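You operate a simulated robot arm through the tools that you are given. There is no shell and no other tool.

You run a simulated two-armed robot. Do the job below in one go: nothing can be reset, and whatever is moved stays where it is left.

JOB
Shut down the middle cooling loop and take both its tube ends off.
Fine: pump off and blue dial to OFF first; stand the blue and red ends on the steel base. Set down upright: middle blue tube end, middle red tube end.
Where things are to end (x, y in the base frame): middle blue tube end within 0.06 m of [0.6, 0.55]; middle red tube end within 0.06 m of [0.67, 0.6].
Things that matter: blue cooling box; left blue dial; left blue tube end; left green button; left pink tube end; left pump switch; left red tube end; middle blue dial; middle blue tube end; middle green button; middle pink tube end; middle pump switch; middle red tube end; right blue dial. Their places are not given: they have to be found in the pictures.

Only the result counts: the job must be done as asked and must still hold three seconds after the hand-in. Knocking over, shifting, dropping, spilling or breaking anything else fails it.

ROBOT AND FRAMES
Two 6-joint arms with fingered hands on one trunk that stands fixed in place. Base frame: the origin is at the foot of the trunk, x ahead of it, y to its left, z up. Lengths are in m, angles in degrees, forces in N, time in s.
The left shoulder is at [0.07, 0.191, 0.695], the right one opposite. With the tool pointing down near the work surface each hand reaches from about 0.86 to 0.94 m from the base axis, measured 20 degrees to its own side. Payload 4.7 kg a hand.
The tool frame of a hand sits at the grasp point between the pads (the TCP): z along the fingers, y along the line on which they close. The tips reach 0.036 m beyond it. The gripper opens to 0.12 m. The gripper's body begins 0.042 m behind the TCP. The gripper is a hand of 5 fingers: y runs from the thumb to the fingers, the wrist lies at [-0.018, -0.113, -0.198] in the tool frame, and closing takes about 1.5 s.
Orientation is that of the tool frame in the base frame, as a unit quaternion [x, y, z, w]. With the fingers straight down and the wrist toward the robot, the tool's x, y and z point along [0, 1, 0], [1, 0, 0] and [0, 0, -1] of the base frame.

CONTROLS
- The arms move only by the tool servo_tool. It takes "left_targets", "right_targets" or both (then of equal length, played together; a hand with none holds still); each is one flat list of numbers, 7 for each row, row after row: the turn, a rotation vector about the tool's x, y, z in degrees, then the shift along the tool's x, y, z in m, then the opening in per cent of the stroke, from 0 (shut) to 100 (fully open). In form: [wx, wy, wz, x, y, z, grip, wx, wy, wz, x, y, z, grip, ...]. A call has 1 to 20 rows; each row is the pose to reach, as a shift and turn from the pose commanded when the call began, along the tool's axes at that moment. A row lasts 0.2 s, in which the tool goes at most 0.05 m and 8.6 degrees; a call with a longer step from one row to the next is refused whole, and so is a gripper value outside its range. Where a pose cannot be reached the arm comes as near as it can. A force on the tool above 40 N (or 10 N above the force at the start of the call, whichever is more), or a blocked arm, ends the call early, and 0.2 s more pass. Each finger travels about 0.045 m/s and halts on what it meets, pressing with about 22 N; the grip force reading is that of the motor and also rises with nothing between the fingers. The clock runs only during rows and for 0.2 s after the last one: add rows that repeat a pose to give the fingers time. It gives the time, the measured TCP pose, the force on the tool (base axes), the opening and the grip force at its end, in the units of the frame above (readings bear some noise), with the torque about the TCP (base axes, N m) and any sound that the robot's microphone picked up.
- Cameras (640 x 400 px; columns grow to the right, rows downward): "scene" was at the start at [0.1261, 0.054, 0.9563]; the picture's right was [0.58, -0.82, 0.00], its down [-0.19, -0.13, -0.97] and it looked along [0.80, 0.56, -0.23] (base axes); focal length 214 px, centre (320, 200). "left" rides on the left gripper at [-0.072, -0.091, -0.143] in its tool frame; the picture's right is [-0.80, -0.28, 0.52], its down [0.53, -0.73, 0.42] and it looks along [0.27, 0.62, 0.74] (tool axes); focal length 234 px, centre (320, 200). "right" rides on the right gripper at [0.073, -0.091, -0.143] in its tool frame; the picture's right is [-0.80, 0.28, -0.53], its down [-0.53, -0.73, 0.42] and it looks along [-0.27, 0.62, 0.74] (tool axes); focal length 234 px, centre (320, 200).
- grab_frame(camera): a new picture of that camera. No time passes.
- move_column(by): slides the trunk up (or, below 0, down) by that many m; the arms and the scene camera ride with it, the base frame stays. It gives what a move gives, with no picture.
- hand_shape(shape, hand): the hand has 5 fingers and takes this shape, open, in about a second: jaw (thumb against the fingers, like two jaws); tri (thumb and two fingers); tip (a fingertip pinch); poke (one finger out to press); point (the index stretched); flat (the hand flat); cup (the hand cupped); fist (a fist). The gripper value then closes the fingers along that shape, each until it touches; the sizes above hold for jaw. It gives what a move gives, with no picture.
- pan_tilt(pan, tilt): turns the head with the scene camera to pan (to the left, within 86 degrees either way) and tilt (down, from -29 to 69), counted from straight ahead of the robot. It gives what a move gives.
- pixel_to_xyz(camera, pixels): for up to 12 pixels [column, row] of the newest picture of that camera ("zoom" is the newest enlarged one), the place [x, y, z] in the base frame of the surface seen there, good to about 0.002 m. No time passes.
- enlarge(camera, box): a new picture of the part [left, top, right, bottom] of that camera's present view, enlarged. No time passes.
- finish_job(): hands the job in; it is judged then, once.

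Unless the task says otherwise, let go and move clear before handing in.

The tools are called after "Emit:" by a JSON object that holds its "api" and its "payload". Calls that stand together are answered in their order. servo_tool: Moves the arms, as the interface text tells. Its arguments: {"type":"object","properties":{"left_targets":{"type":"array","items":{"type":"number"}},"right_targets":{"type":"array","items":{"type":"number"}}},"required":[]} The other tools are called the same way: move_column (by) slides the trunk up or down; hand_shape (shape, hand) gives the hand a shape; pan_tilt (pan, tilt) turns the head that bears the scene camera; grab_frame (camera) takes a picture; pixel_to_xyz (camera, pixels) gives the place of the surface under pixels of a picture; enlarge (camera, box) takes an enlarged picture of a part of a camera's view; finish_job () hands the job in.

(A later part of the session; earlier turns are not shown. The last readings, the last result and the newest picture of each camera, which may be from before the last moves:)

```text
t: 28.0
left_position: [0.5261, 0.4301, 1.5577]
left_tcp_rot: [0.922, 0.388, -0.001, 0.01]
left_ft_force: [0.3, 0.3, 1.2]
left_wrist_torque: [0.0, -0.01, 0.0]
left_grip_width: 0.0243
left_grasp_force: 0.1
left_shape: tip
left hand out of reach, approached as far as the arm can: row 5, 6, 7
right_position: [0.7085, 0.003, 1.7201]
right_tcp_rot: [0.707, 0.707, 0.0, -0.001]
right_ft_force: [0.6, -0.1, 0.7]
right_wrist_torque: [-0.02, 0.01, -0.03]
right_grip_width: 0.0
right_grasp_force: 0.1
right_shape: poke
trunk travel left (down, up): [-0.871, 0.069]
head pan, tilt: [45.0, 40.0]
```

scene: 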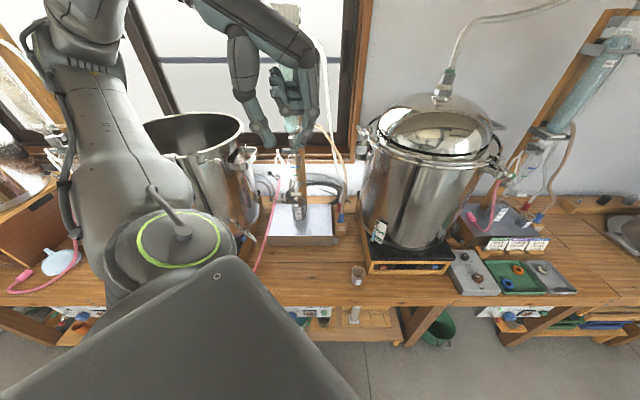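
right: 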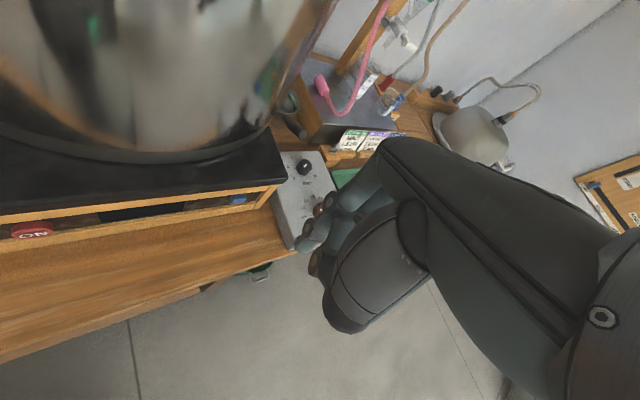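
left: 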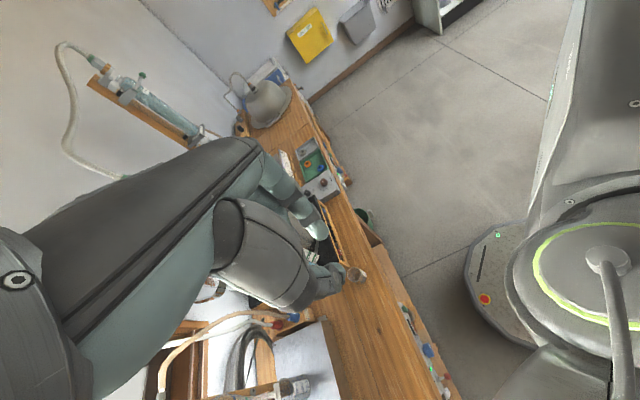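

Readings show the left hand at (0.526,0.430,1.558), with moves counted from the pose actually reached. I'll lower it in front of the space between the pots to about z=1.1.

Emit:
{"api": "servo_tool", "payload": {"left_targets": [0, 0, 0, -0.0033, -0.0062, 0.0416, 20, 0, 0, 0, -0.0066, -0.0124, 0.0832, 20, 0, 0, 0, -0.0099, -0.0186, 0.1248, 20, 0, 0, 0, -0.0132, -0.0248, 0.1664, 20, 0, 0, 0, -0.0165, -0.031, 0.208, 20, 0, 0, 0, -0.0198, -0.0372, 0.2496, 20, 0, 0, 0, -0.0231, -0.0434, 0.2912, 20, 0, 0, 0, -0.0264, -0.0496, 0.3328, 20, 0, 0, 0, -0.0297, -0.0558, 0.3744, 20, 0, 0, 0, -0.033, -0.062, 0.416, 20, 0, 0, 0, -0.036, -0.068, 0.458, 20]}}

Emit:
{"api": "grab_frame", "payload": {"camera": "scene"}}

Emit:
{"api": "grab_frame", "payload": {"camera": "left"}}

```text
t: 30.4
left_position: [0.4528, 0.4484, 1.1049]
left_tcp_rot: [0.922, 0.388, -0.006, 0.0]
left_ft_force: [-1.1, 0.2, -0.1]
left_wrist_torque: [0.0, 0.01, 0.01]
left_grip_width: 0.0241
left_grasp_force: 0.1
left_shape: tip
right_position: [0.708, 0.0032, 1.7219]
right_tcp_rot: [0.707, 0.707, 0.0, 0.001]
right_ft_force: [0.2, 0.4, 0.2]
right_wrist_torque: [0.0, 0.0, 0.03]
right_grip_width: 0.0
right_grasp_force: 0.0
right_shape: poke
trunk travel left (down, up): [-0.871, 0.069]
head pan, tilt: [45.0, 40.0]
```

```text
taken
```

scene: 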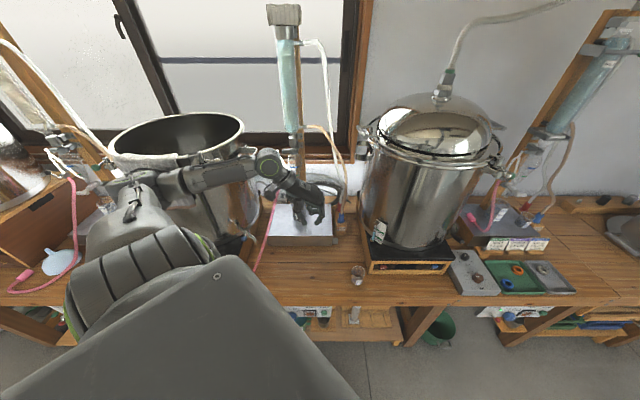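

```text
taken
```

left: 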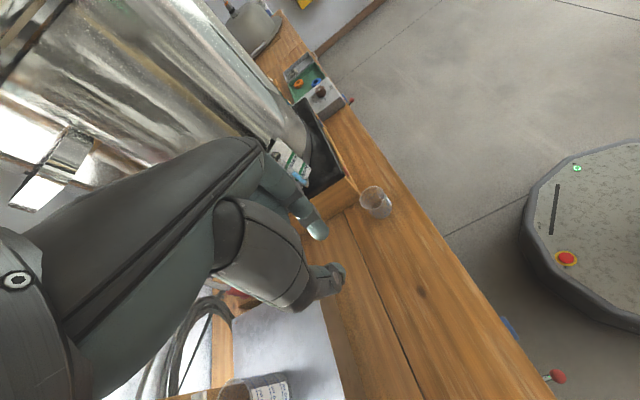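

The left hand is at (0.453,0.448,1.105), and the forearm around (140,200)–(230,175) seems near the left pot. I'll check how much clearance there is.

Emit:
{"api": "pixel_to_xyz", "payload": {"camera": "scene", "pixels": [[140, 200], [130, 230], [170, 185], [215, 172], [265, 165], [110, 180], [230, 135], [200, 215], [240, 210], [250, 150], [120, 150], [160, 160]]}}

Emit:
{"api": "enlarge", "payload": {"camera": "scene", "box": [60, 90, 380, 290]}}

```text
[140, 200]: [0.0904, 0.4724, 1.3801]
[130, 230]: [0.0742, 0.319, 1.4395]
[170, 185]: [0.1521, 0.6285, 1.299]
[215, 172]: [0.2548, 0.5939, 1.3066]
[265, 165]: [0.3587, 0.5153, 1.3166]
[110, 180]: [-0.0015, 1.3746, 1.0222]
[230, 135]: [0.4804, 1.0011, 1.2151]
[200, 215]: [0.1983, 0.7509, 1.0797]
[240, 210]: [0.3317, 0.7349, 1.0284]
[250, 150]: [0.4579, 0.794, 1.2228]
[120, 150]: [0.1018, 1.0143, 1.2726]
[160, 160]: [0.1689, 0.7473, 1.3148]
```

```text
2.00 times, centred on (220, 190) of scene
```

zoom: 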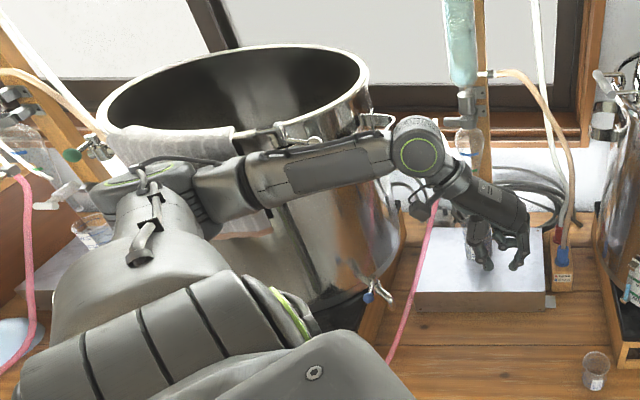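

The forearm clears the left pot rim by about 0.1 m. I'll now bring the hand down in front of the bench edge above the red toggle, tilting it 30° so the fingers point down and toward the panel.

Emit:
{"api": "servo_tool", "payload": {"left_targets": [0, 3, 0, -0.0197, -0.01815, 0.0305, 20, 0, 6, 0, -0.0394, -0.0363, 0.061, 20, 0, 9, 0, -0.0591, -0.05445, 0.0915, 20, 0, 12, 0, -0.0788, -0.0726, 0.122, 20, 0, 15, 0, -0.0985, -0.09075, 0.1525, 20, 0, 18, 0, -0.1182, -0.1089, 0.183, 20, 0, 21, 0, -0.1379, -0.12705, 0.2135, 20, 0, 24, 0, -0.1576, -0.1452, 0.244, 20, 0, 27, 0, -0.1773, -0.16335, 0.2745, 20, 0, 30, 0, -0.197, -0.1815, 0.305, 20]}}

Emit:
{"api": "grab_frame", "payload": {"camera": "scene"}}

Emit:
{"api": "grab_frame", "payload": {"camera": "left"}}

```text
t: 32.6
left_position: [0.1812, 0.4349, 0.8037]
left_tcp_rot: [0.892, 0.375, 0.234, -0.101]
left_ft_force: [0.0, -0.4, 0.3]
left_wrist_torque: [0.02, 0.04, 0.04]
left_grip_width: 0.0243
left_grasp_force: 0.0
left_shape: tip
right_position: [0.7063, 0.0015, 1.7224]
right_tcp_rot: [0.707, 0.707, 0.0, 0.0]
right_ft_force: [0.5, -0.2, -1.1]
right_wrist_torque: [-0.03, 0.01, 0.01]
right_grip_width: 0.0
right_grasp_force: 0.1
right_shape: poke
trunk travel left (down, up): [-0.871, 0.069]
head pan, tilt: [45.0, 40.0]
```

```text
taken
```

scene: 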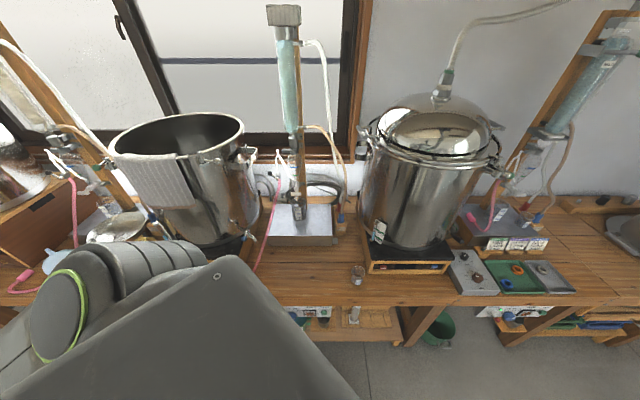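

```text
taken
```

left: 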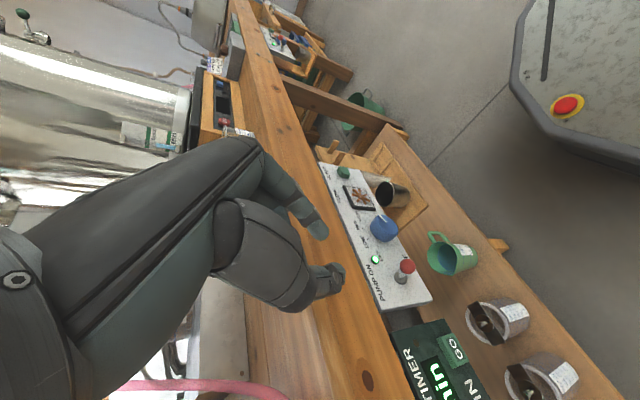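

The left hand is now at (0.181,0.435,0.804) with a clear view of the panel: toggle at (405,270), dial at (383,228). I'll measure both from this closer camera.

Emit:
{"api": "enlarge", "payload": {"camera": "left", "box": [320, 150, 448, 330]}}

Emit:
{"api": "pixel_to_xyz", "payload": {"camera": "left", "pixels": [[408, 265], [402, 275], [400, 281], [383, 228], [376, 222], [392, 222], [384, 238], [398, 234], [376, 259], [390, 290], [328, 170], [344, 172]]}}

```text
2.22 times, centred on (384, 240) of left
```

zoom: 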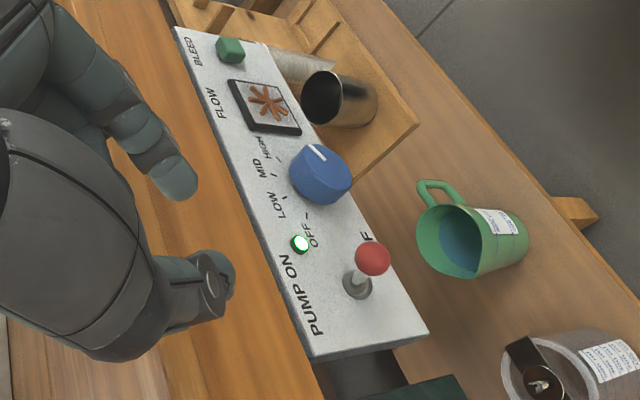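

```text
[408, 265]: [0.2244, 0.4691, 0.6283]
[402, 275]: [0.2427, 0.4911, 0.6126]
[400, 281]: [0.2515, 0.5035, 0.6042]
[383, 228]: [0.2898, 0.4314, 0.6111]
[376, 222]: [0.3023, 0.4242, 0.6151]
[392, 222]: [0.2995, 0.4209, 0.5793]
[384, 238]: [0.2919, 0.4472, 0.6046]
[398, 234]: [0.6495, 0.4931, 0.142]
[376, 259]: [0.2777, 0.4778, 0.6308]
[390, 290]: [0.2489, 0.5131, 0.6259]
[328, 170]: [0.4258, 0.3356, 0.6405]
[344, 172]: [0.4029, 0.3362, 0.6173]
```

The ball's top is at (0.224,0.469,0.628) and the lever stands up toward PUMP ON. I'll close the fingertips and bring them just above the ball.

Emit:
{"api": "servo_tool", "payload": {"left_targets": [0, 0, 0, 0, 0, 0, 0, 0, 0, 0, 0, 0, 0, 0, 0, 0, 0, 0, 0, 0, 0, 0, 0, 0, -0.0069, 0.001, 0.033, 0, 0, 0, 0, -0.0138, 0.002, 0.066, 0, 0, 0, 0, -0.0207, 0.003, 0.099, 0, 0, 0, 0, -0.0276, 0.0035, 0.1318, 0]}}

Emit:
{"api": "grab_frame", "payload": {"camera": "left"}}

Emit:
{"api": "enlarge", "payload": {"camera": "left", "box": [260, 160, 420, 320]}}

```text
t: 34.2
left_position: [0.2132, 0.4596, 0.674]
left_tcp_rot: [0.892, 0.374, 0.233, -0.101]
left_ft_force: [-0.2, -0.3, 0.1]
left_wrist_torque: [0.02, -0.02, -0.01]
left_grip_width: 0.0
left_grasp_force: 22.0
left_shape: tip
right_position: [0.708, 0.0039, 1.7206]
right_tcp_rot: [0.707, 0.707, -0.001, -0.001]
right_ft_force: [-0.4, 0.4, -0.1]
right_wrist_torque: [0.01, 0.0, 0.0]
right_grip_width: 0.0
right_grasp_force: 0.1
right_shape: poke
trunk travel left (down, up): [-0.871, 0.069]
head pan, tilt: [45.0, 40.0]
```

```text
taken
```

left: 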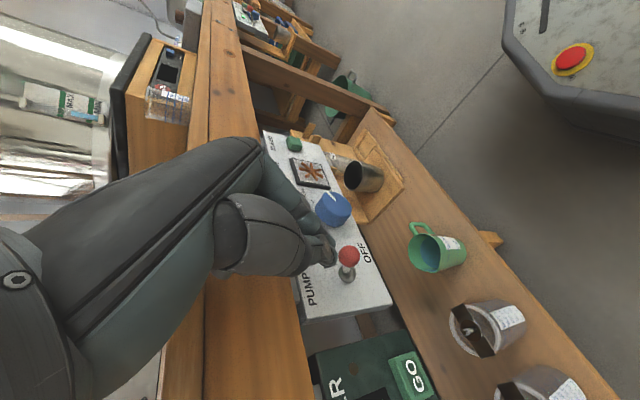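

```text
2.50 times, centred on (340, 240) of left
```

zoom: 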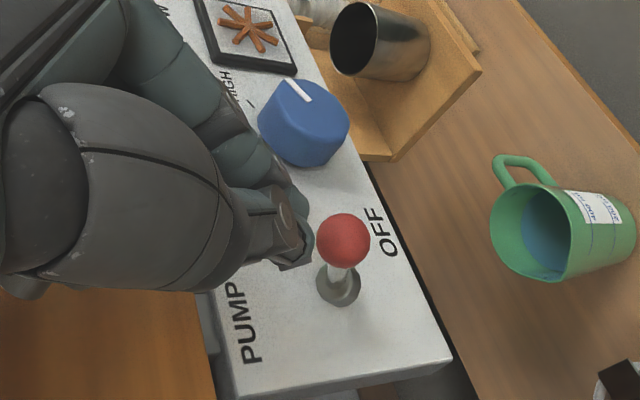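

The closed fingertips are right beside the ball in the picture, at zoom (295,260) versus ball (340,240). I'll check both positions in 3D before pushing down.

Emit:
{"api": "pixel_to_xyz", "payload": {"camera": "zoom", "pixels": [[290, 260], [300, 265], [285, 215], [300, 195], [340, 240], [330, 225], [355, 255], [338, 285]]}}

```text
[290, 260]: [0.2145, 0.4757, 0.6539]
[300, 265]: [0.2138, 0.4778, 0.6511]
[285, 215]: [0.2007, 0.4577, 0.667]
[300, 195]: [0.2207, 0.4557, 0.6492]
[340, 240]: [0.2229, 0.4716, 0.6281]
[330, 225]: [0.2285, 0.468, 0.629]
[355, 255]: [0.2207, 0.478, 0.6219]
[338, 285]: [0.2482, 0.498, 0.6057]
```

The tips straddle r≈-0.176 directly above the ball, so I'll push straight down 0.07 m.

Emit:
{"api": "servo_tool", "payload": {"left_targets": [0, 0, 0, -0.006, 0, 0.0104, 0, 0, 0, 0, -0.012, 0, 0.0208, 0, 0, 0, 0, -0.018, 0, 0.0312, 0, 0, 0, 0, -0.024, 0, 0.0416, 0, 0, 0, 0, -0.03, 0, 0.052, 0, 0, 0, 0, -0.035, 0, 0.0606, 0]}}

Emit:
{"api": "enlarge", "payload": {"camera": "left", "box": [260, 120, 420, 280]}}

```text
t: 35.5
left_position: [0.2135, 0.461, 0.6156]
left_tcp_rot: [0.892, 0.372, 0.237, -0.102]
left_ft_force: [-6.0, 0.7, 17.8]
left_wrist_torque: [0.26, -0.07, 0.08]
left_grip_width: 0.0
left_grasp_force: 22.2
left_shape: tip
right_position: [0.7041, -0.0023, 1.7212]
right_tcp_rot: [0.707, 0.707, 0.001, 0.0]
right_ft_force: [-0.3, -1.0, -1.3]
right_wrist_torque: [0.02, 0.02, 0.01]
right_grip_width: 0.0
right_grasp_force: 0.0
right_shape: poke
trunk travel left (down, up): [-0.871, 0.069]
head pan, tilt: [45.0, 40.0]
heard: click
stopped in row 6 (left hand): the force on the tool passed its limit at 44 N (the readings are from after the stop); the commanded pose is now the measured one
```

```text
2.50 times, centred on (340, 200) of left
```

zoom: 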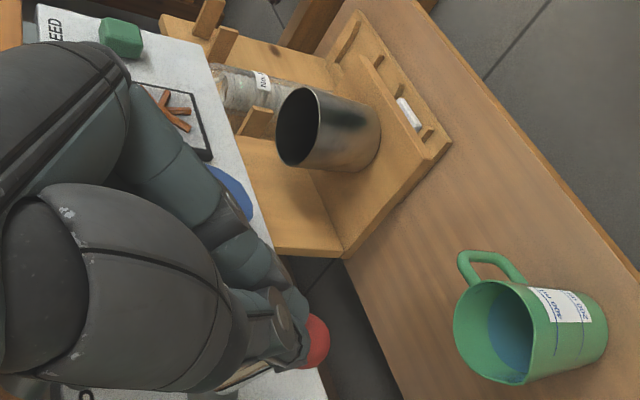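

I heard a click and the force stopped the push with the ball low. I'll lift off and check the lever and lamp.

Emit:
{"api": "servo_tool", "payload": {"left_targets": [0, 0, 0, 0.015, 0, -0.026, 0, 0, 0, 0, 0.03, 0, -0.052, 0, 0, 0, 0, 0.025, 0, -0.082, 0, 0, 0, 0, 0.018, 0, -0.111, 0, 0, 0, 0, 0.018, 0, -0.151, 0]}}

Emit:
{"api": "grab_frame", "payload": {"camera": "left"}}

Emit:
{"api": "enlarge", "payload": {"camera": "left", "box": [300, 140, 440, 310]}}

```text
t: 36.7
left_position: [0.173, 0.4193, 0.7526]
left_tcp_rot: [0.892, 0.374, 0.235, -0.101]
left_ft_force: [0.0, -0.3, 0.5]
left_wrist_torque: [0.02, 0.01, 0.01]
left_grip_width: 0.0
left_grasp_force: 21.8
left_shape: tip
right_position: [0.7056, 0.0001, 1.7216]
right_tcp_rot: [0.707, 0.707, 0.001, 0.0]
right_ft_force: [0.5, -0.6, 0.0]
right_wrist_torque: [0.02, -0.06, -0.01]
right_grip_width: 0.0
right_grasp_force: 0.0
right_shape: poke
trunk travel left (down, up): [-0.871, 0.069]
head pan, tilt: [45.0, 40.0]
```

```text
taken
```

left: 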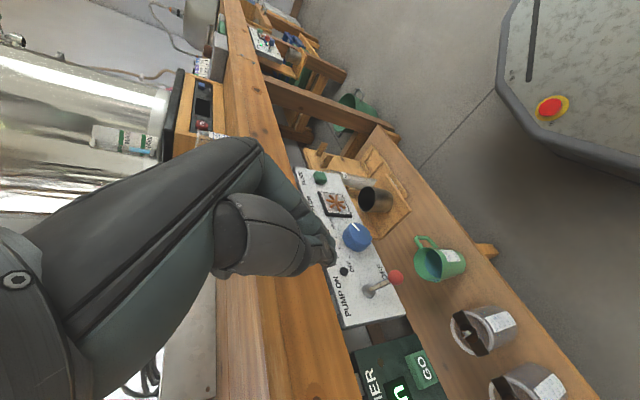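

```text
2.35 times, centred on (370, 225) of left
```

zoom: 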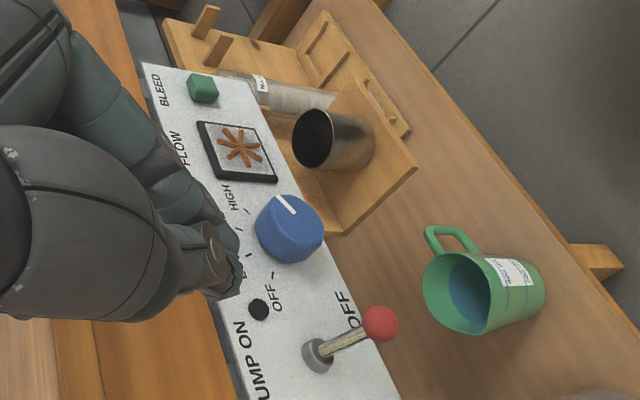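

The lever is down and the lamp is dark, so the pump is off. Next is the dial: I'll level the hand toward the panel in free air, then roll it so I can turn the dial anticlockwise.

Emit:
{"api": "servo_tool", "payload": {"left_targets": [0, 7.5, 0, -0.003, 0.007, 0.0054, 20, 0, 15, 0, -0.006, 0.0135, 0.0108, 40, 0, 22.5, 0, -0.009, 0.02, 0.0162, 50, 0, 30, 0, -0.0125, 0.027, 0.0216, 60, 0, 37.5, 0, -0.0155, 0.034, 0.027, 60, 0, 45, 0, -0.0187, 0.0405, 0.0325, 60, 0, 52.5, 0, -0.022, 0.047, 0.0379, 60, 0, 60, 0, -0.025, 0.054, 0.0433, 60]}}

Emit:
{"api": "grab_frame", "payload": {"camera": "scene"}}

Emit:
{"api": "grab_frame", "payload": {"camera": "left"}}

```text
t: 38.5
left_position: [0.1961, 0.4135, 0.7383]
left_tcp_rot: [0.802, 0.357, 0.395, -0.27]
left_ft_force: [0.4, -0.4, 0.3]
left_wrist_torque: [-0.02, 0.01, -0.03]
left_grip_width: 0.0715
left_grasp_force: 0.1
left_shape: tip
left hand out of reach, approached as far as the arm can: row 3, 4, 5, 6, 7, 8
right_position: [0.7086, 0.0023, 1.72]
right_tcp_rot: [0.707, 0.707, 0.0, 0.0]
right_ft_force: [0.2, 0.3, -0.1]
right_wrist_torque: [-0.05, 0.01, -0.01]
right_grip_width: 0.0001
right_grasp_force: 0.0
right_shape: poke
trunk travel left (down, up): [-0.871, 0.069]
head pan, tilt: [45.0, 40.0]
```

```text
taken
```

scene: 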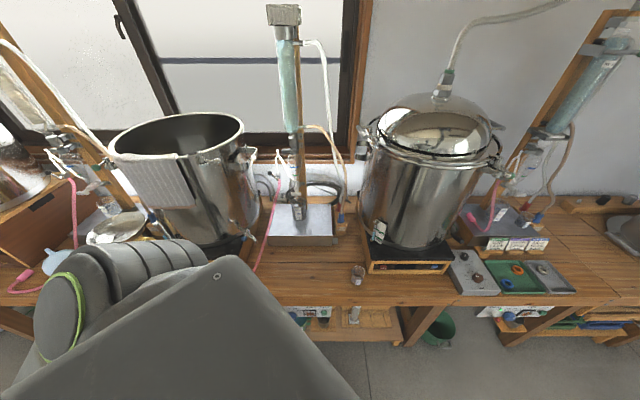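

```text
taken
```

left: 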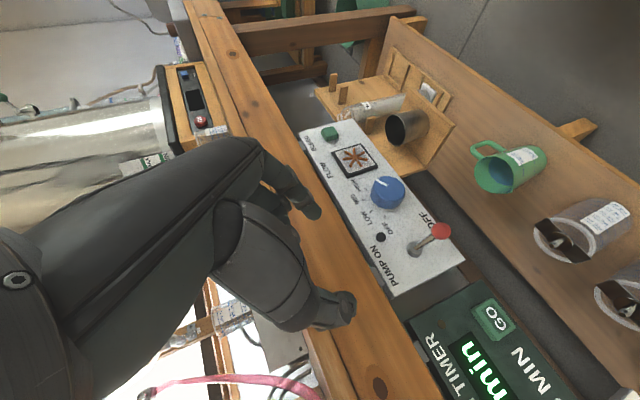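

The arm stopped at about 33° pitch, so a fully level hand isn't reachable there, but a tilted grip on the dial should work. I'll re-measure the dial from this view at (388,192) first.

Emit:
{"api": "enlarge", "payload": {"camera": "left", "box": [330, 150, 450, 225]}}

Emit:
{"api": "pixel_to_xyz", "payload": {"camera": "zoom", "pixels": [[300, 220], [330, 250], [350, 180], [390, 220], [370, 300], [240, 210], [260, 270], [310, 150], [400, 260], [330, 310], [290, 170], [345, 220]]}}

```text
5.33 times, centred on (390, 188) of left
```

zoom: 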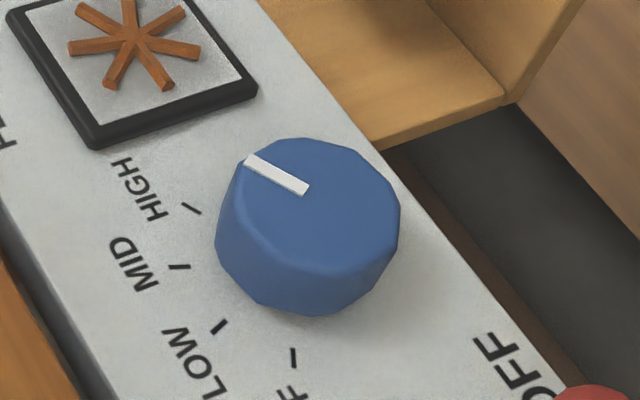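

```text
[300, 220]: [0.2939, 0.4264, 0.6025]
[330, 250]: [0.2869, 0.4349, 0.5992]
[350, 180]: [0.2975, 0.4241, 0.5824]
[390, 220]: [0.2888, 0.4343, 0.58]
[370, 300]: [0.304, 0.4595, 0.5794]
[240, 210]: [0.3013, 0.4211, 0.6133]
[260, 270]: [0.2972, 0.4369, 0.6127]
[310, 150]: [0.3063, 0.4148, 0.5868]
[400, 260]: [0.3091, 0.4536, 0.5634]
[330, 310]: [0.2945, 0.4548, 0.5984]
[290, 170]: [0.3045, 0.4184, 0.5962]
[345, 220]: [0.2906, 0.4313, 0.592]
```

The dial axis is at about r=-0.093, z=0.593 with its face at u≈0.509 and radius about 0.02. I'll move to a pre-grasp pose up and to the right of the dial, rolled -50° so I have room to turn anticlockwise.

Emit:
{"api": "servo_tool", "payload": {"left_targets": [3.72, -2.03, 5.92, -0.0099, 0.0224, 0.0083, 60, 7.43, -4.07, 11.83, -0.0197, 0.0448, 0.0166, 60, 11.15, -6.1, 17.75, -0.0296, 0.0673, 0.0249, 60, 14.87, -8.13, 23.67, -0.0395, 0.0897, 0.0332, 60, 18.58, -10.17, 29.58, -0.0493, 0.1121, 0.0415, 60, 22.3, -12.2, 35.5, -0.0592, 0.1345, 0.0498, 60]}}

Emit:
{"api": "grab_frame", "payload": {"camera": "left"}}

Emit:
{"api": "grab_frame", "payload": {"camera": "scene"}}

```text
t: 39.9
left_position: [0.3, 0.3447, 0.6403]
left_tcp_rot: [0.843, 0.192, 0.133, -0.485]
left_ft_force: [0.0, 0.9, -0.5]
left_wrist_torque: [-0.03, -0.03, 0.03]
left_grip_width: 0.0717
left_grasp_force: 0.1
left_shape: tip
left hand out of reach, approached as far as the arm can: row 1, 2
right_position: [0.7105, 0.0013, 1.7194]
right_tcp_rot: [0.707, 0.707, -0.001, -0.002]
right_ft_force: [0.1, 0.3, -0.6]
right_wrist_torque: [-0.02, 0.03, -0.01]
right_grip_width: 0.0
right_grasp_force: 0.2
right_shape: poke
trunk travel left (down, up): [-0.871, 0.069]
head pan, tilt: [45.0, 40.0]
```

```text
taken
```

left: 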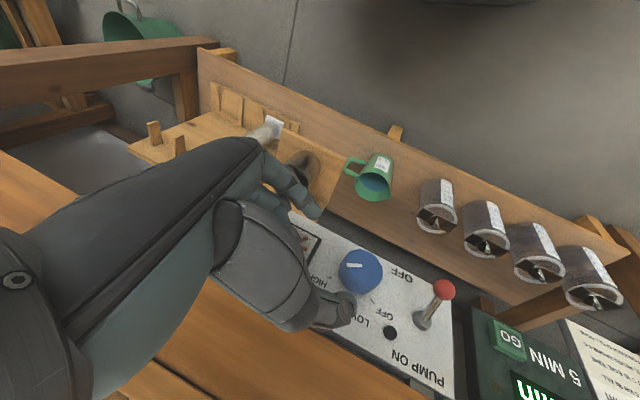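

```text
taken
```

scene: 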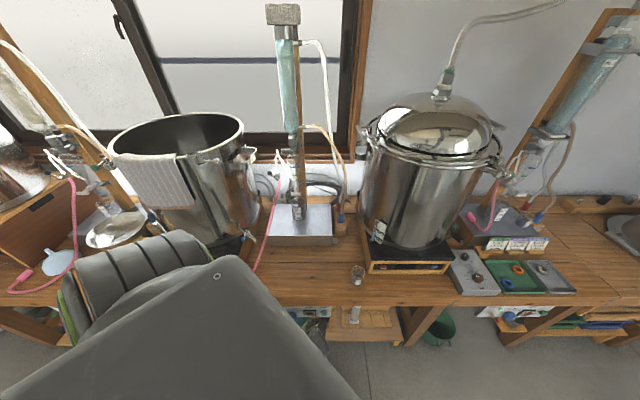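

The pre-grasp pose is reached, and the dial at (360,270) sits between index (315,205) and thumb (345,310). I'll advance 0.05 m along the fingers and check alignment.

Emit:
{"api": "servo_tool", "payload": {"left_targets": [0, 0, 0, 0, 0, 0.0167, 60, 0, 0, 0, 0, 0, 0.0333, 60, 0, 0, 0, 0, 0, 0.05, 60]}}

Emit:
{"api": "grab_frame", "payload": {"camera": "left"}}

Emit:
{"api": "enlarge", "payload": {"camera": "left", "box": [250, 140, 410, 340]}}

Emit:
{"api": "pixel_to_xyz", "payload": {"camera": "left", "pixels": [[312, 205], [320, 215], [345, 305], [350, 312], [345, 265], [335, 250], [355, 280], [330, 270]]}}

```text
t: 40.7
left_position: [0.302, 0.3891, 0.6165]
left_tcp_rot: [0.842, 0.192, 0.135, -0.486]
left_ft_force: [1.0, 0.7, 0.3]
left_wrist_torque: [-0.01, 0.02, -0.01]
left_grip_width: 0.0718
left_grasp_force: 0.0
left_shape: tip
right_position: [0.7085, 0.0035, 1.72]
right_tcp_rot: [0.707, 0.707, 0.0, -0.001]
right_ft_force: [0.5, 0.7, 0.0]
right_wrist_torque: [-0.02, 0.0, 0.02]
right_grip_width: 0.0
right_grasp_force: 0.1
right_shape: poke
trunk travel left (down, up): [-0.871, 0.069]
head pan, tilt: [45.0, 40.0]
```

```text
taken
```

left: 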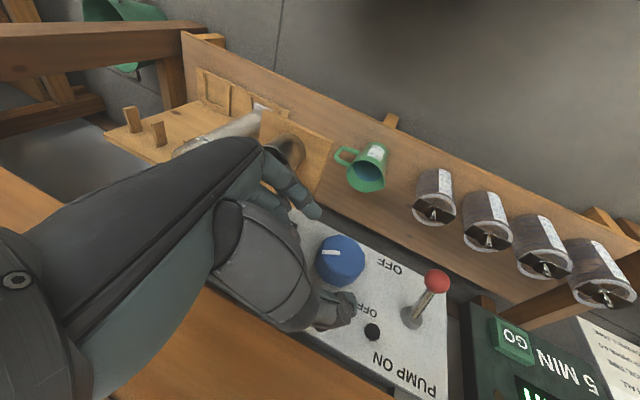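

```text
2.00 times, centred on (330, 240) of left
```

zoom: 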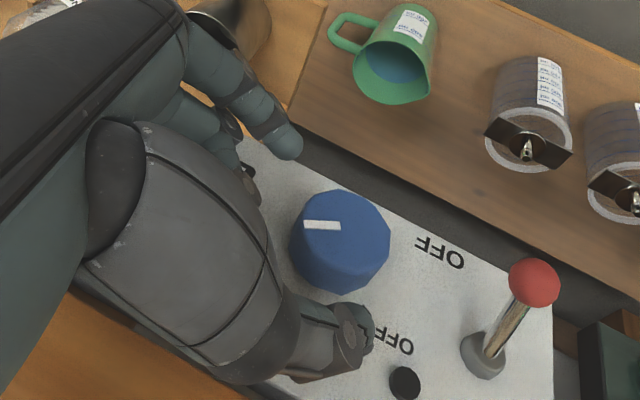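

```text
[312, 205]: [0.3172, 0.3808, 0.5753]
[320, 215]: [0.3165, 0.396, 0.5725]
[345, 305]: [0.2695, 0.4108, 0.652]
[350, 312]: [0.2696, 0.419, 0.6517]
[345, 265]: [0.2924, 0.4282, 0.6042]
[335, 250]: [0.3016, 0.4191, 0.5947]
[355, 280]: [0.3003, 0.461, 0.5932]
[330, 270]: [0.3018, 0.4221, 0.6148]
```

The dial sits centred between index and thumb. I'll advance the last 0.03 m and close.

Emit:
{"api": "servo_tool", "payload": {"left_targets": [0, 0, 0, 0, 0, 0.015, 60, 0, 0, 0, 0, 0, 0.03, 60, 0, 0, 0, 0, 0, 0.03, 40, 0, 0, 0, 0, 0, 0.03, 20, 0, 0, 0, 0, 0, 0.03, 10, 0, 0, 0, 0, 0, 0.03, 10, 0, 0, 0, 0, 0, 0.03, 10, 0, 0, 0, 0, 0, 0.03, 10]}}

Emit:
{"api": "grab_frame", "payload": {"camera": "left"}}

Emit:
{"api": "enlarge", "payload": {"camera": "left", "box": [250, 140, 410, 340]}}

```text
t: 41.3
left_position: [0.3029, 0.403, 0.6058]
left_tcp_rot: [0.844, 0.193, 0.137, -0.482]
left_ft_force: [-8.3, -6.5, 12.1]
left_wrist_torque: [-0.1, -0.85, -0.51]
left_grip_width: 0.0718
left_grasp_force: 0.1
left_shape: tip
right_position: [0.7044, -0.0007, 1.721]
right_tcp_rot: [0.707, 0.707, 0.001, 0.0]
right_ft_force: [0.5, 0.0, 0.0]
right_wrist_torque: [0.04, 0.01, 0.02]
right_grip_width: 0.0
right_grasp_force: 0.1
right_shape: poke
trunk travel left (down, up): [-0.871, 0.069]
head pan, tilt: [45.0, 40.0]
stopped in row 2 (left hand): the force on the tool passed its limit at 48 N (the readings are from after the stop); the commanded pose is now the measured one
```

```text
taken
```

left: 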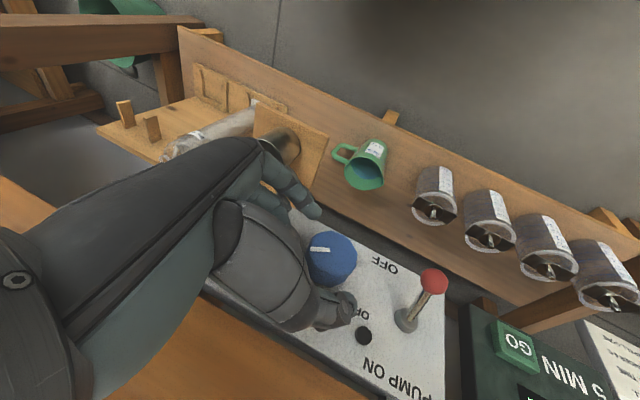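

```text
2.00 times, centred on (330, 240) of left
```

zoom: 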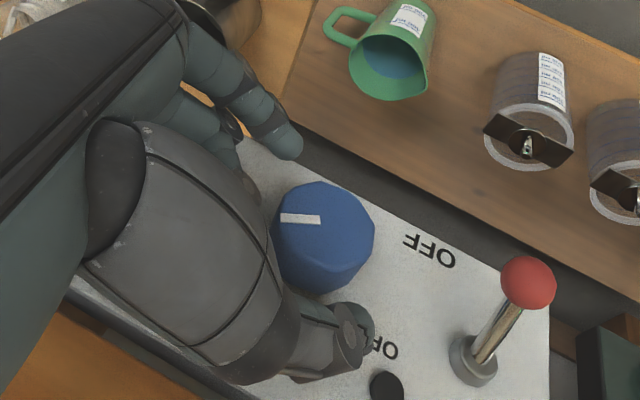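

The hand met something at u≈0.499, probably the curled fingers against the panel, but the fingertips already overlap the dial by about 13 mm. I'll back off 4 mm and close on it here.

Emit:
{"api": "servo_tool", "payload": {"left_targets": [0, 0, 0, 0, 0, -0.004, 60, 0, 0, 0, 0, 0, -0.004, 45, 0, 0, 0, 0, 0, -0.004, 30, 0, 0, 0, 0, 0, -0.004, 20, 0, 0, 0, 0, 0, -0.004, 10, 0, 0, 0, 0, 0, -0.004, 5, 0, 0, 0, 0, 0, -0.004, 5]}}

Emit:
{"api": "enlarge", "payload": {"camera": "left", "box": [250, 140, 410, 340]}}

```text
t: 42.9
left_position: [0.302, 0.4009, 0.6059]
left_tcp_rot: [0.844, 0.193, 0.137, -0.482]
left_ft_force: [-6.0, -0.7, 5.1]
left_wrist_torque: [0.17, -0.14, -0.19]
left_grip_width: 0.0332
left_grasp_force: 22.6
left_shape: tip
right_position: [0.7079, 0.0024, 1.7211]
right_tcp_rot: [0.706, 0.708, 0.0, 0.0]
right_ft_force: [0.5, -0.3, -0.6]
right_wrist_torque: [0.05, 0.0, 0.02]
right_grip_width: 0.0001
right_grasp_force: 0.1
right_shape: poke
trunk travel left (down, up): [-0.871, 0.069]
head pan, tilt: [45.0, 40.0]
```

```text
2.00 times, centred on (330, 240) of left
```

zoom: 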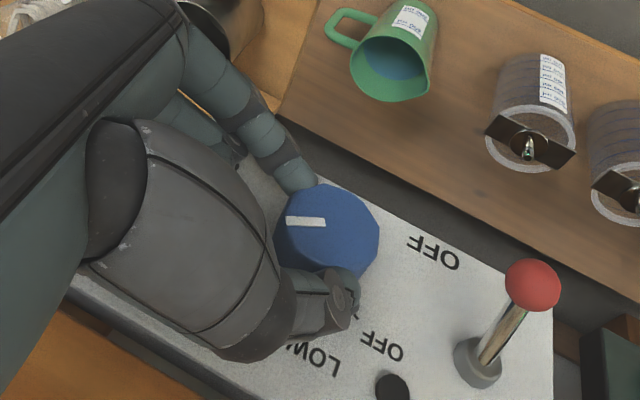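

The fingertips hold the dial at 0.033 m width with 22 N. I'll rotate 70° anticlockwise about the dial axis.

Emit:
{"api": "servo_tool", "payload": {"left_targets": [-5.36, 0, -4.5, 0.0003, -0.0032, -0.0003, 5, -10.72, 0, -9.0, 0.0003, -0.0064, -0.0003, 5, -16.09, 0, -13.5, 0, -0.0096, 0, 5, -21.45, 0, -18.0, -0.0005, -0.0127, 0.0006, 5, -26.81, 0, -22.5, -0.0012, -0.0158, 0.0014, 5, -32.17, 0, -27.0, -0.0022, -0.0186, 0.0026, 5, -37.53, 0, -31.5, -0.0034, -0.0212, 0.004, 5, -42.9, 0, -36.0, -0.0047, -0.0236, 0.0056, 5, -48.26, 0, -40.5, -0.0063, -0.0258, 0.0075, 5, -53.62, 0, -45.0, -0.008, -0.0276, 0.0095, 5]}}

Emit:
{"api": "grab_frame", "payload": {"camera": "left"}}

Emit:
{"api": "enlarge", "payload": {"camera": "left", "box": [250, 140, 410, 340]}}

```text
t: 44.6
left_position: [0.2836, 0.4225, 0.6104]
left_tcp_rot: [0.89, 0.226, 0.332, -0.217]
left_ft_force: [-6.8, -21.2, 34.9]
left_wrist_torque: [-0.05, -0.63, -0.01]
left_grip_width: 0.0384
left_grasp_force: 22.5
left_shape: tip
left hand out of reach, approached as far as the arm can: row 8
right_position: [0.7038, 0.0026, 1.7218]
right_tcp_rot: [0.706, 0.708, 0.001, 0.0]
right_ft_force: [0.0, 0.7, 0.4]
right_wrist_torque: [-0.02, -0.01, -0.01]
right_grip_width: 0.0
right_grasp_force: 0.1
right_shape: poke
trunk travel left (down, up): [-0.871, 0.069]
head pan, tilt: [45.0, 40.0]
stopped in row 8 (left hand): the force on the tool passed its limit at 45 N (the readings are from after the stop); the commanded pose is now the measured one
```

```text
taken
```

left: 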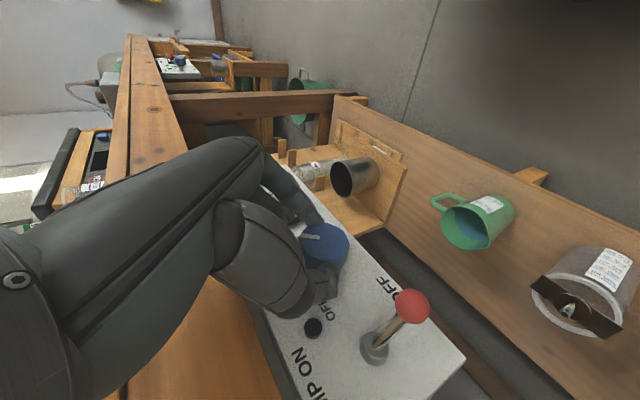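

```text
2.00 times, centred on (330, 240) of left
```

zoom: 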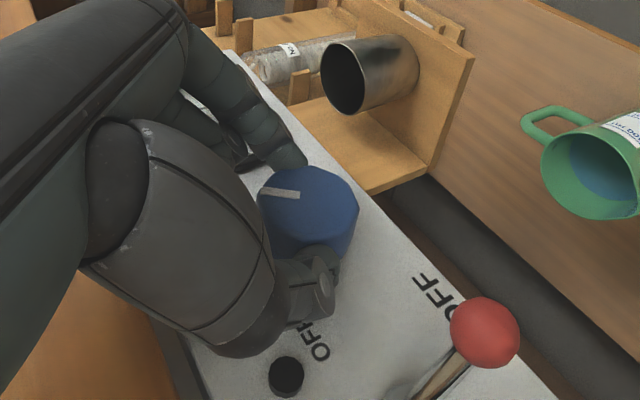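

The turn stopped at about 50° with a 45 N force; the white mark stayed fixed relative to my fingers, so the dial moved with the hand. I'll release, back off and read the dial.

Emit:
{"api": "servo_tool", "payload": {"left_targets": [0, 0, 0, 0, 0, 0, 20, 0, 0, 0, 0, 0, 0, 40, 0, 0, 0, 0, 0, 0, 60, 0, 0, 0, 0, 0, 0, 60, 0, 0, 0, 0, 0, -0.02, 60, 0, 0, 0, 0, 0, -0.045, 60, 0, 0, 0, 0, 0, -0.07, 60]}}

Emit:
{"api": "grab_frame", "payload": {"camera": "left"}}

Emit:
{"api": "enlarge", "payload": {"camera": "left", "box": [290, 140, 450, 340]}}

```text
t: 46.2
left_position: [0.2466, 0.3886, 0.6568]
left_tcp_rot: [0.89, 0.224, 0.33, -0.22]
left_ft_force: [0.7, -0.1, -0.4]
left_wrist_torque: [-0.03, -0.01, 0.03]
left_grip_width: 0.0715
left_grasp_force: 0.1
left_shape: tip
right_position: [0.7067, 0.0025, 1.7211]
right_tcp_rot: [0.706, 0.708, 0.001, 0.0]
right_ft_force: [0.4, -0.5, 0.8]
right_wrist_torque: [0.01, -0.02, 0.02]
right_grip_width: 0.0
right_grasp_force: 0.1
right_shape: poke
trunk travel left (down, up): [-0.871, 0.069]
head pan, tilt: [45.0, 40.0]
```

```text
taken
```

left: 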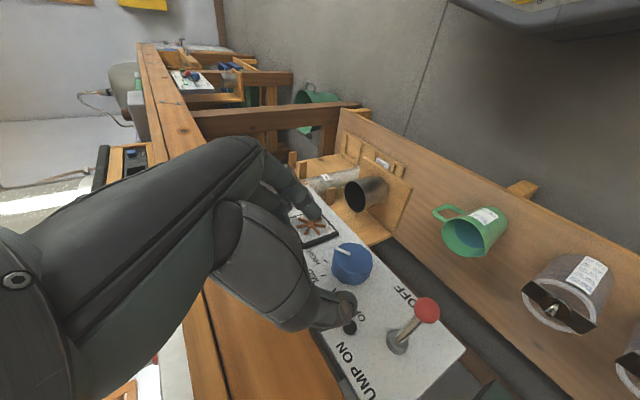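

```text
2.00 times, centred on (370, 240) of left
```

zoom: 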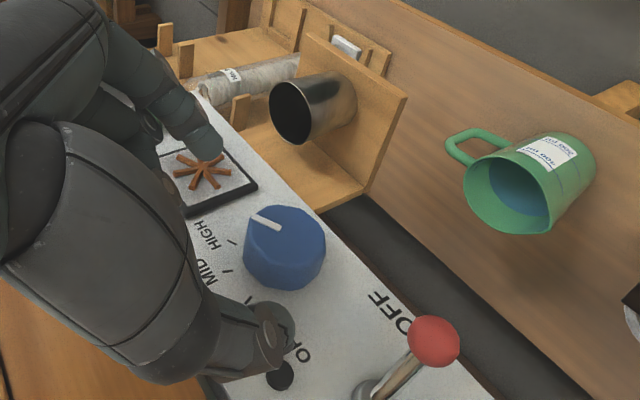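

The mark still looks near HIGH in this view. I'll enlarge more and measure the mark's direction in 3D.

Emit:
{"api": "enlarge", "payload": {"camera": "left", "box": [310, 220, 400, 300]}}

```text
5.00 times, centred on (355, 260) of left
```

zoom: 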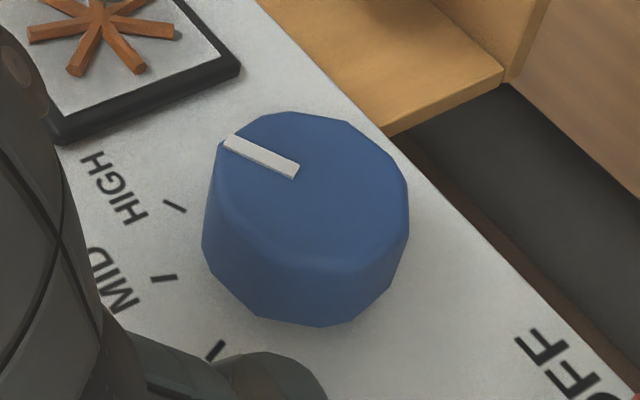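

The mark sits back at HIGH: while gripped it had turned part way, then sprang back, so the dial has detents and my shallow grip slipped. I'll try for a flatter approach (about 20° pitch) that lets the fingers go deeper over the dial.

Emit:
{"api": "servo_tool", "payload": {"left_targets": [4.53, 3.05, 4.22, -0.0056, 0.0063, 0.0023, 60, 9.07, 6.1, 8.43, -0.0113, 0.0126, 0.0047, 60, 13.6, 9.15, 12.65, -0.0169, 0.019, 0.007, 60, 18.13, 12.2, 16.87, -0.0225, 0.0253, 0.0093, 60, 22.67, 15.25, 21.08, -0.0282, 0.0316, 0.0117, 60, 27.2, 18.3, 25.3, -0.0338, 0.0379, 0.014, 60]}}

Emit:
{"api": "grab_frame", "payload": {"camera": "left"}}

```text
t: 47.8
left_position: [0.2345, 0.3496, 0.5953]
left_tcp_rot: [0.811, 0.166, 0.304, -0.472]
left_ft_force: [0.2, -0.2, 0.7]
left_wrist_torque: [0.01, 0.01, -0.03]
left_grip_width: 0.0716
left_grasp_force: 0.1
left_shape: tip
right_position: [0.7071, 0.005, 1.7202]
right_tcp_rot: [0.706, 0.708, 0.0, 0.0]
right_ft_force: [0.3, -0.3, 0.4]
right_wrist_torque: [0.03, 0.01, 0.01]
right_grip_width: 0.0
right_grasp_force: 0.1
right_shape: poke
trunk travel left (down, up): [-0.871, 0.069]
head pan, tilt: [45.0, 40.0]
stopped in row 6 (left hand): the arm was blocked; the commanded pose is now the measured one
```

```text
taken
```

left: 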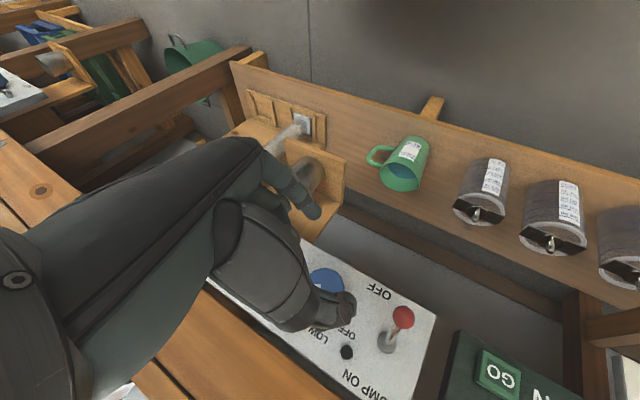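

The arm reported being blocked with no force on the tool, so some arm link touched something. I'll look around with the scene camera to see what.

Emit:
{"api": "pan_tilt", "payload": {"pan": 75, "tilt": 60}}

Emit:
{"api": "grab_frame", "payload": {"camera": "scene"}}

Emit:
{"api": "grab_frame", "payload": {"camera": "right"}}

```text
t: 48.8
left_position: [0.235, 0.3498, 0.5954]
left_tcp_rot: [0.811, 0.165, 0.303, -0.472]
left_ft_force: [0.1, 0.0, 0.4]
left_wrist_torque: [-0.01, -0.01, -0.01]
left_grip_width: 0.0716
left_grasp_force: 0.1
left_shape: tip
right_position: [0.7086, 0.0037, 1.7199]
right_tcp_rot: [0.706, 0.708, 0.0, 0.001]
right_ft_force: [0.6, 0.8, -0.7]
right_wrist_torque: [0.0, -0.02, 0.0]
right_grip_width: 0.0003
right_grasp_force: 0.1
right_shape: poke
trunk travel left (down, up): [-0.871, 0.069]
head pan, tilt: [75.0, 60.0]
```

```text
taken
```

scene: 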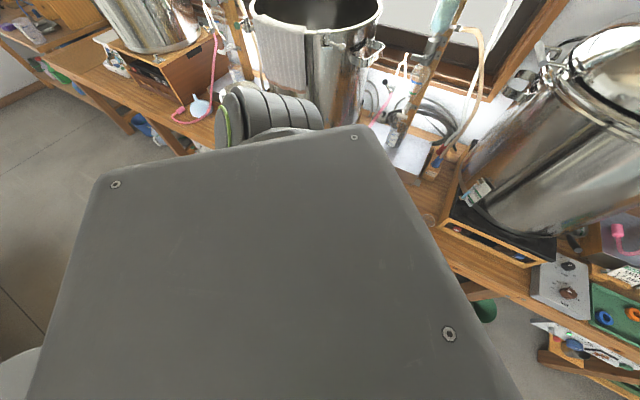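

```text
taken
```

right: 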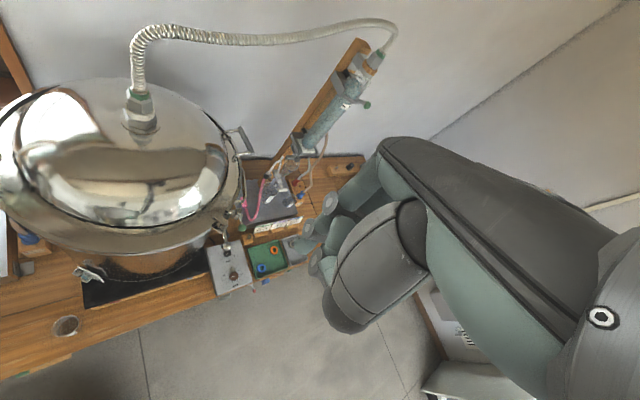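

The blocked link is hidden under the torso, most likely the forearm near the trunk because the hand was too far back. I'll instead roll further (thumb on top, index below) with the hand closer to the panel, so the turn uses a range the arm can reach.

Emit:
{"api": "servo_tool", "payload": {"left_targets": [3.79, -0.24, 6.21, 0.0042, 0.0045, 0.003, 50, 7.58, -0.48, 12.43, 0.0084, 0.0089, 0.006, 50, 11.36, -0.71, 18.64, 0.0126, 0.0134, 0.009, 50, 15.15, -0.95, 24.85, 0.0168, 0.0179, 0.012, 50, 18.94, -1.19, 31.06, 0.0209, 0.0223, 0.0149, 50, 22.73, -1.43, 37.28, 0.0251, 0.0268, 0.0179, 50, 26.51, -1.66, 43.49, 0.0293, 0.0312, 0.0209, 50, 30.3, -1.9, 49.7, 0.0335, 0.0357, 0.0239, 50]}}

Emit:
{"api": "grab_frame", "payload": {"camera": "left"}}

```text
t: 50.6
left_position: [0.288, 0.3545, 0.5906]
left_tcp_rot: [-0.662, 0.109, -0.013, 0.742]
left_ft_force: [0.0, 0.7, -0.3]
left_wrist_torque: [-0.01, 0.01, 0.0]
left_grip_width: 0.0602
left_grasp_force: 0.0
left_shape: tip
left hand out of reach, approached as far as the arm can: row 8
right_position: [0.7123, 0.0038, 1.7168]
right_tcp_rot: [0.706, 0.708, -0.001, -0.001]
right_ft_force: [0.1, 0.2, -1.0]
right_wrist_torque: [-0.02, 0.04, 0.02]
right_grip_width: 0.0
right_grasp_force: 0.1
right_shape: poke
trunk travel left (down, up): [-0.871, 0.069]
head pan, tilt: [75.0, 60.0]
```

```text
taken
```

left: 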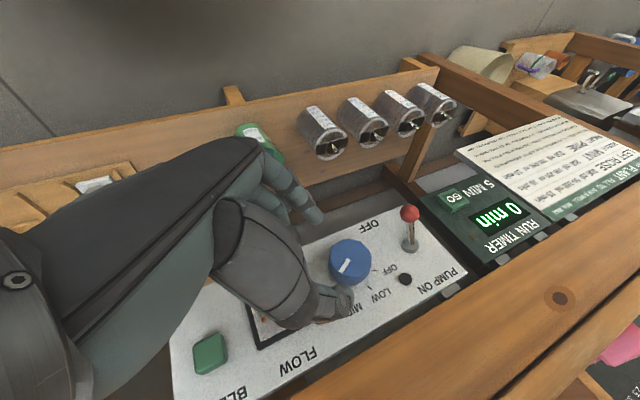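

The pose is reached at (0.288,0.355,0.591), with the dial at (350,262) between thumb and index. I'll advance to the grasp depth, watching for contact.

Emit:
{"api": "servo_tool", "payload": {"left_targets": [0, 0, 0, 0.0004, 0.0014, 0.0143, 50, 0, 0, 0, 0.0008, 0.0028, 0.0286, 50, 0, 0, 0, 0.0012, 0.0042, 0.043, 50, 0, 0, 0, 0.0015, 0.0055, 0.0571, 50]}}

Emit:
{"api": "grab_frame", "payload": {"camera": "left"}}

Emit:
{"api": "enlarge", "payload": {"camera": "left", "box": [250, 140, 410, 340]}}

```text
t: 51.6
left_position: [0.2985, 0.4105, 0.5913]
left_tcp_rot: [-0.663, 0.109, -0.015, 0.741]
left_ft_force: [0.4, 0.6, -0.2]
left_wrist_torque: [-0.02, 0.0, -0.02]
left_grip_width: 0.0604
left_grasp_force: 0.1
left_shape: tip
right_position: [0.7077, 0.0055, 1.7201]
right_tcp_rot: [0.707, 0.708, -0.001, 0.001]
right_ft_force: [-1.3, 1.0, 0.1]
right_wrist_torque: [0.02, -0.03, 0.0]
right_grip_width: 0.0
right_grasp_force: 0.1
right_shape: poke
trunk travel left (down, up): [-0.871, 0.069]
head pan, tilt: [75.0, 60.0]
```

```text
taken
```

left: 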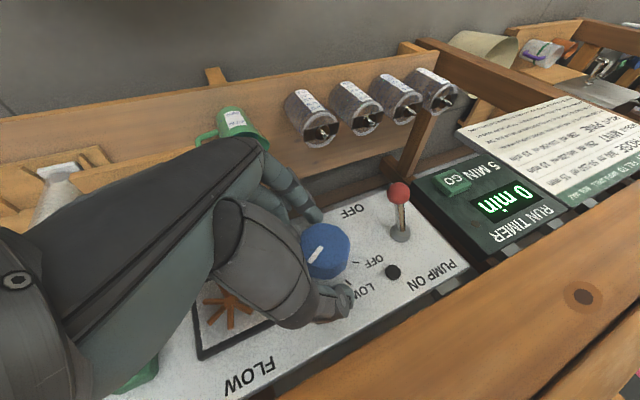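

```text
2.00 times, centred on (330, 240) of left
```

zoom: 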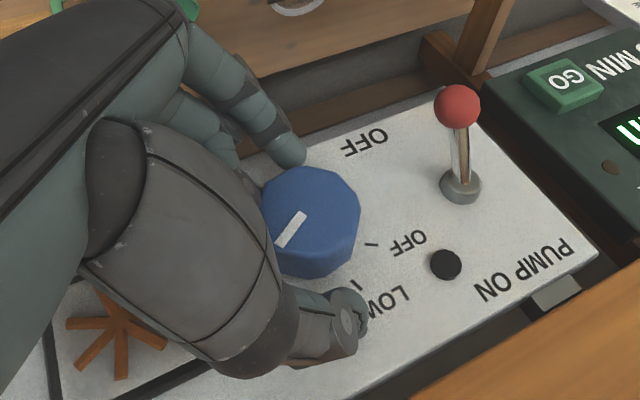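

The fingers straddle the dial at full depth with no contact force. I'll close on it.

Emit:
{"api": "servo_tool", "payload": {"left_targets": [0, 0, 0, 0, 0, 0, 40, 0, 0, 0, 0, 0, 0, 30, 0, 0, 0, 0, 0, 0, 20, 0, 0, 0, 0, 0, 0, 5, 0, 0, 0, 0, 0, 0, 0, 0, 0, 0, 0, 0, 0, 0]}}

Emit:
{"api": "enlarge", "payload": {"camera": "left", "box": [250, 140, 410, 340]}}

```text
t: 53.0
left_position: [0.298, 0.4101, 0.5914]
left_tcp_rot: [-0.663, 0.108, -0.014, 0.741]
left_ft_force: [-0.8, 0.3, 0.0]
left_wrist_torque: [-0.06, 0.02, 0.03]
left_grip_width: 0.0372
left_grasp_force: 21.7
left_shape: tip
right_position: [0.7088, 0.0044, 1.7195]
right_tcp_rot: [0.707, 0.708, 0.0, -0.001]
right_ft_force: [-0.1, -0.3, 0.3]
right_wrist_torque: [-0.01, -0.01, -0.02]
right_grip_width: 0.0
right_grasp_force: 0.1
right_shape: poke
trunk travel left (down, up): [-0.871, 0.069]
head pan, tilt: [75.0, 60.0]
```

```text
2.00 times, centred on (330, 240) of left
```

zoom: 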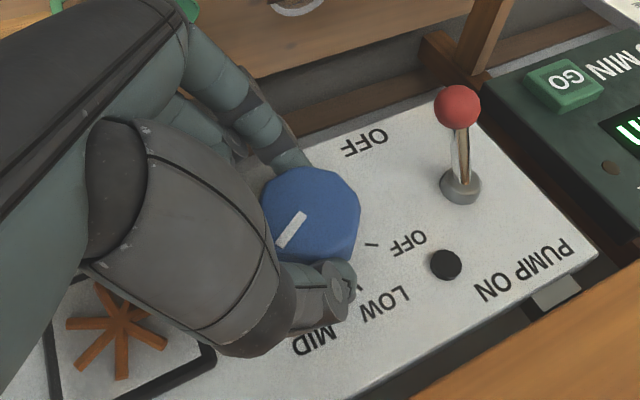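

The grip is centred (only ~1 N side force) at 0.037 m. I'll turn 56° anticlockwise about the dial axis.

Emit:
{"api": "servo_tool", "payload": {"left_targets": [-4.59, 0, -6.55, -0.0002, -0.0019, 0.0001, 0, -9.18, 0, -13.1, -0.0006, -0.0037, 0.0004, 0, -13.78, 0, -19.66, -0.0012, -0.0055, 0.0009, 0, -18.37, 0, -26.2, -0.002, -0.0072, 0.0014, 0, -22.96, 0, -32.76, -0.0031, -0.0087, 0.0022, 0, -27.55, 0, -39.3, -0.0042, -0.01, 0.0029, 0, -32.14, 0, -45.86, -0.0055, -0.0111, 0.0039, 0]}}

Emit:
{"api": "enlarge", "payload": {"camera": "left", "box": [250, 140, 410, 340]}}

```text
t: 54.6
left_position: [0.295, 0.4142, 0.6026]
left_tcp_rot: [0.827, 0.156, 0.269, -0.469]
left_ft_force: [0.0, -2.2, -2.8]
left_wrist_torque: [-0.04, 0.02, -0.05]
left_grip_width: 0.0367
left_grasp_force: 22.2
left_shape: tip
right_position: [0.7066, 0.0055, 1.721]
right_tcp_rot: [0.706, 0.708, 0.0, 0.001]
right_ft_force: [0.8, -0.2, 0.2]
right_wrist_torque: [0.0, -0.04, 0.01]
right_grip_width: 0.0
right_grasp_force: 0.1
right_shape: poke
trunk travel left (down, up): [-0.871, 0.069]
head pan, tilt: [75.0, 60.0]
```

```text
2.00 times, centred on (330, 240) of left
```

zoom: 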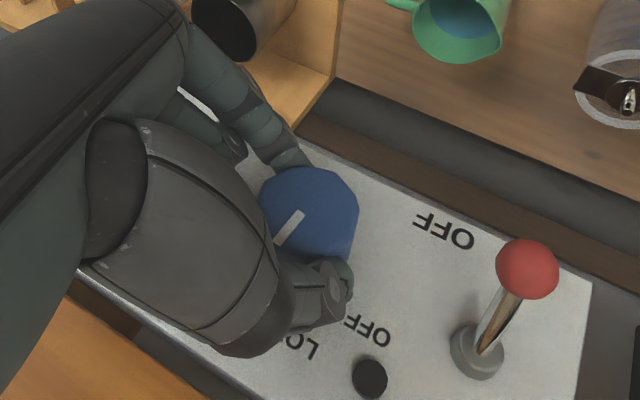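

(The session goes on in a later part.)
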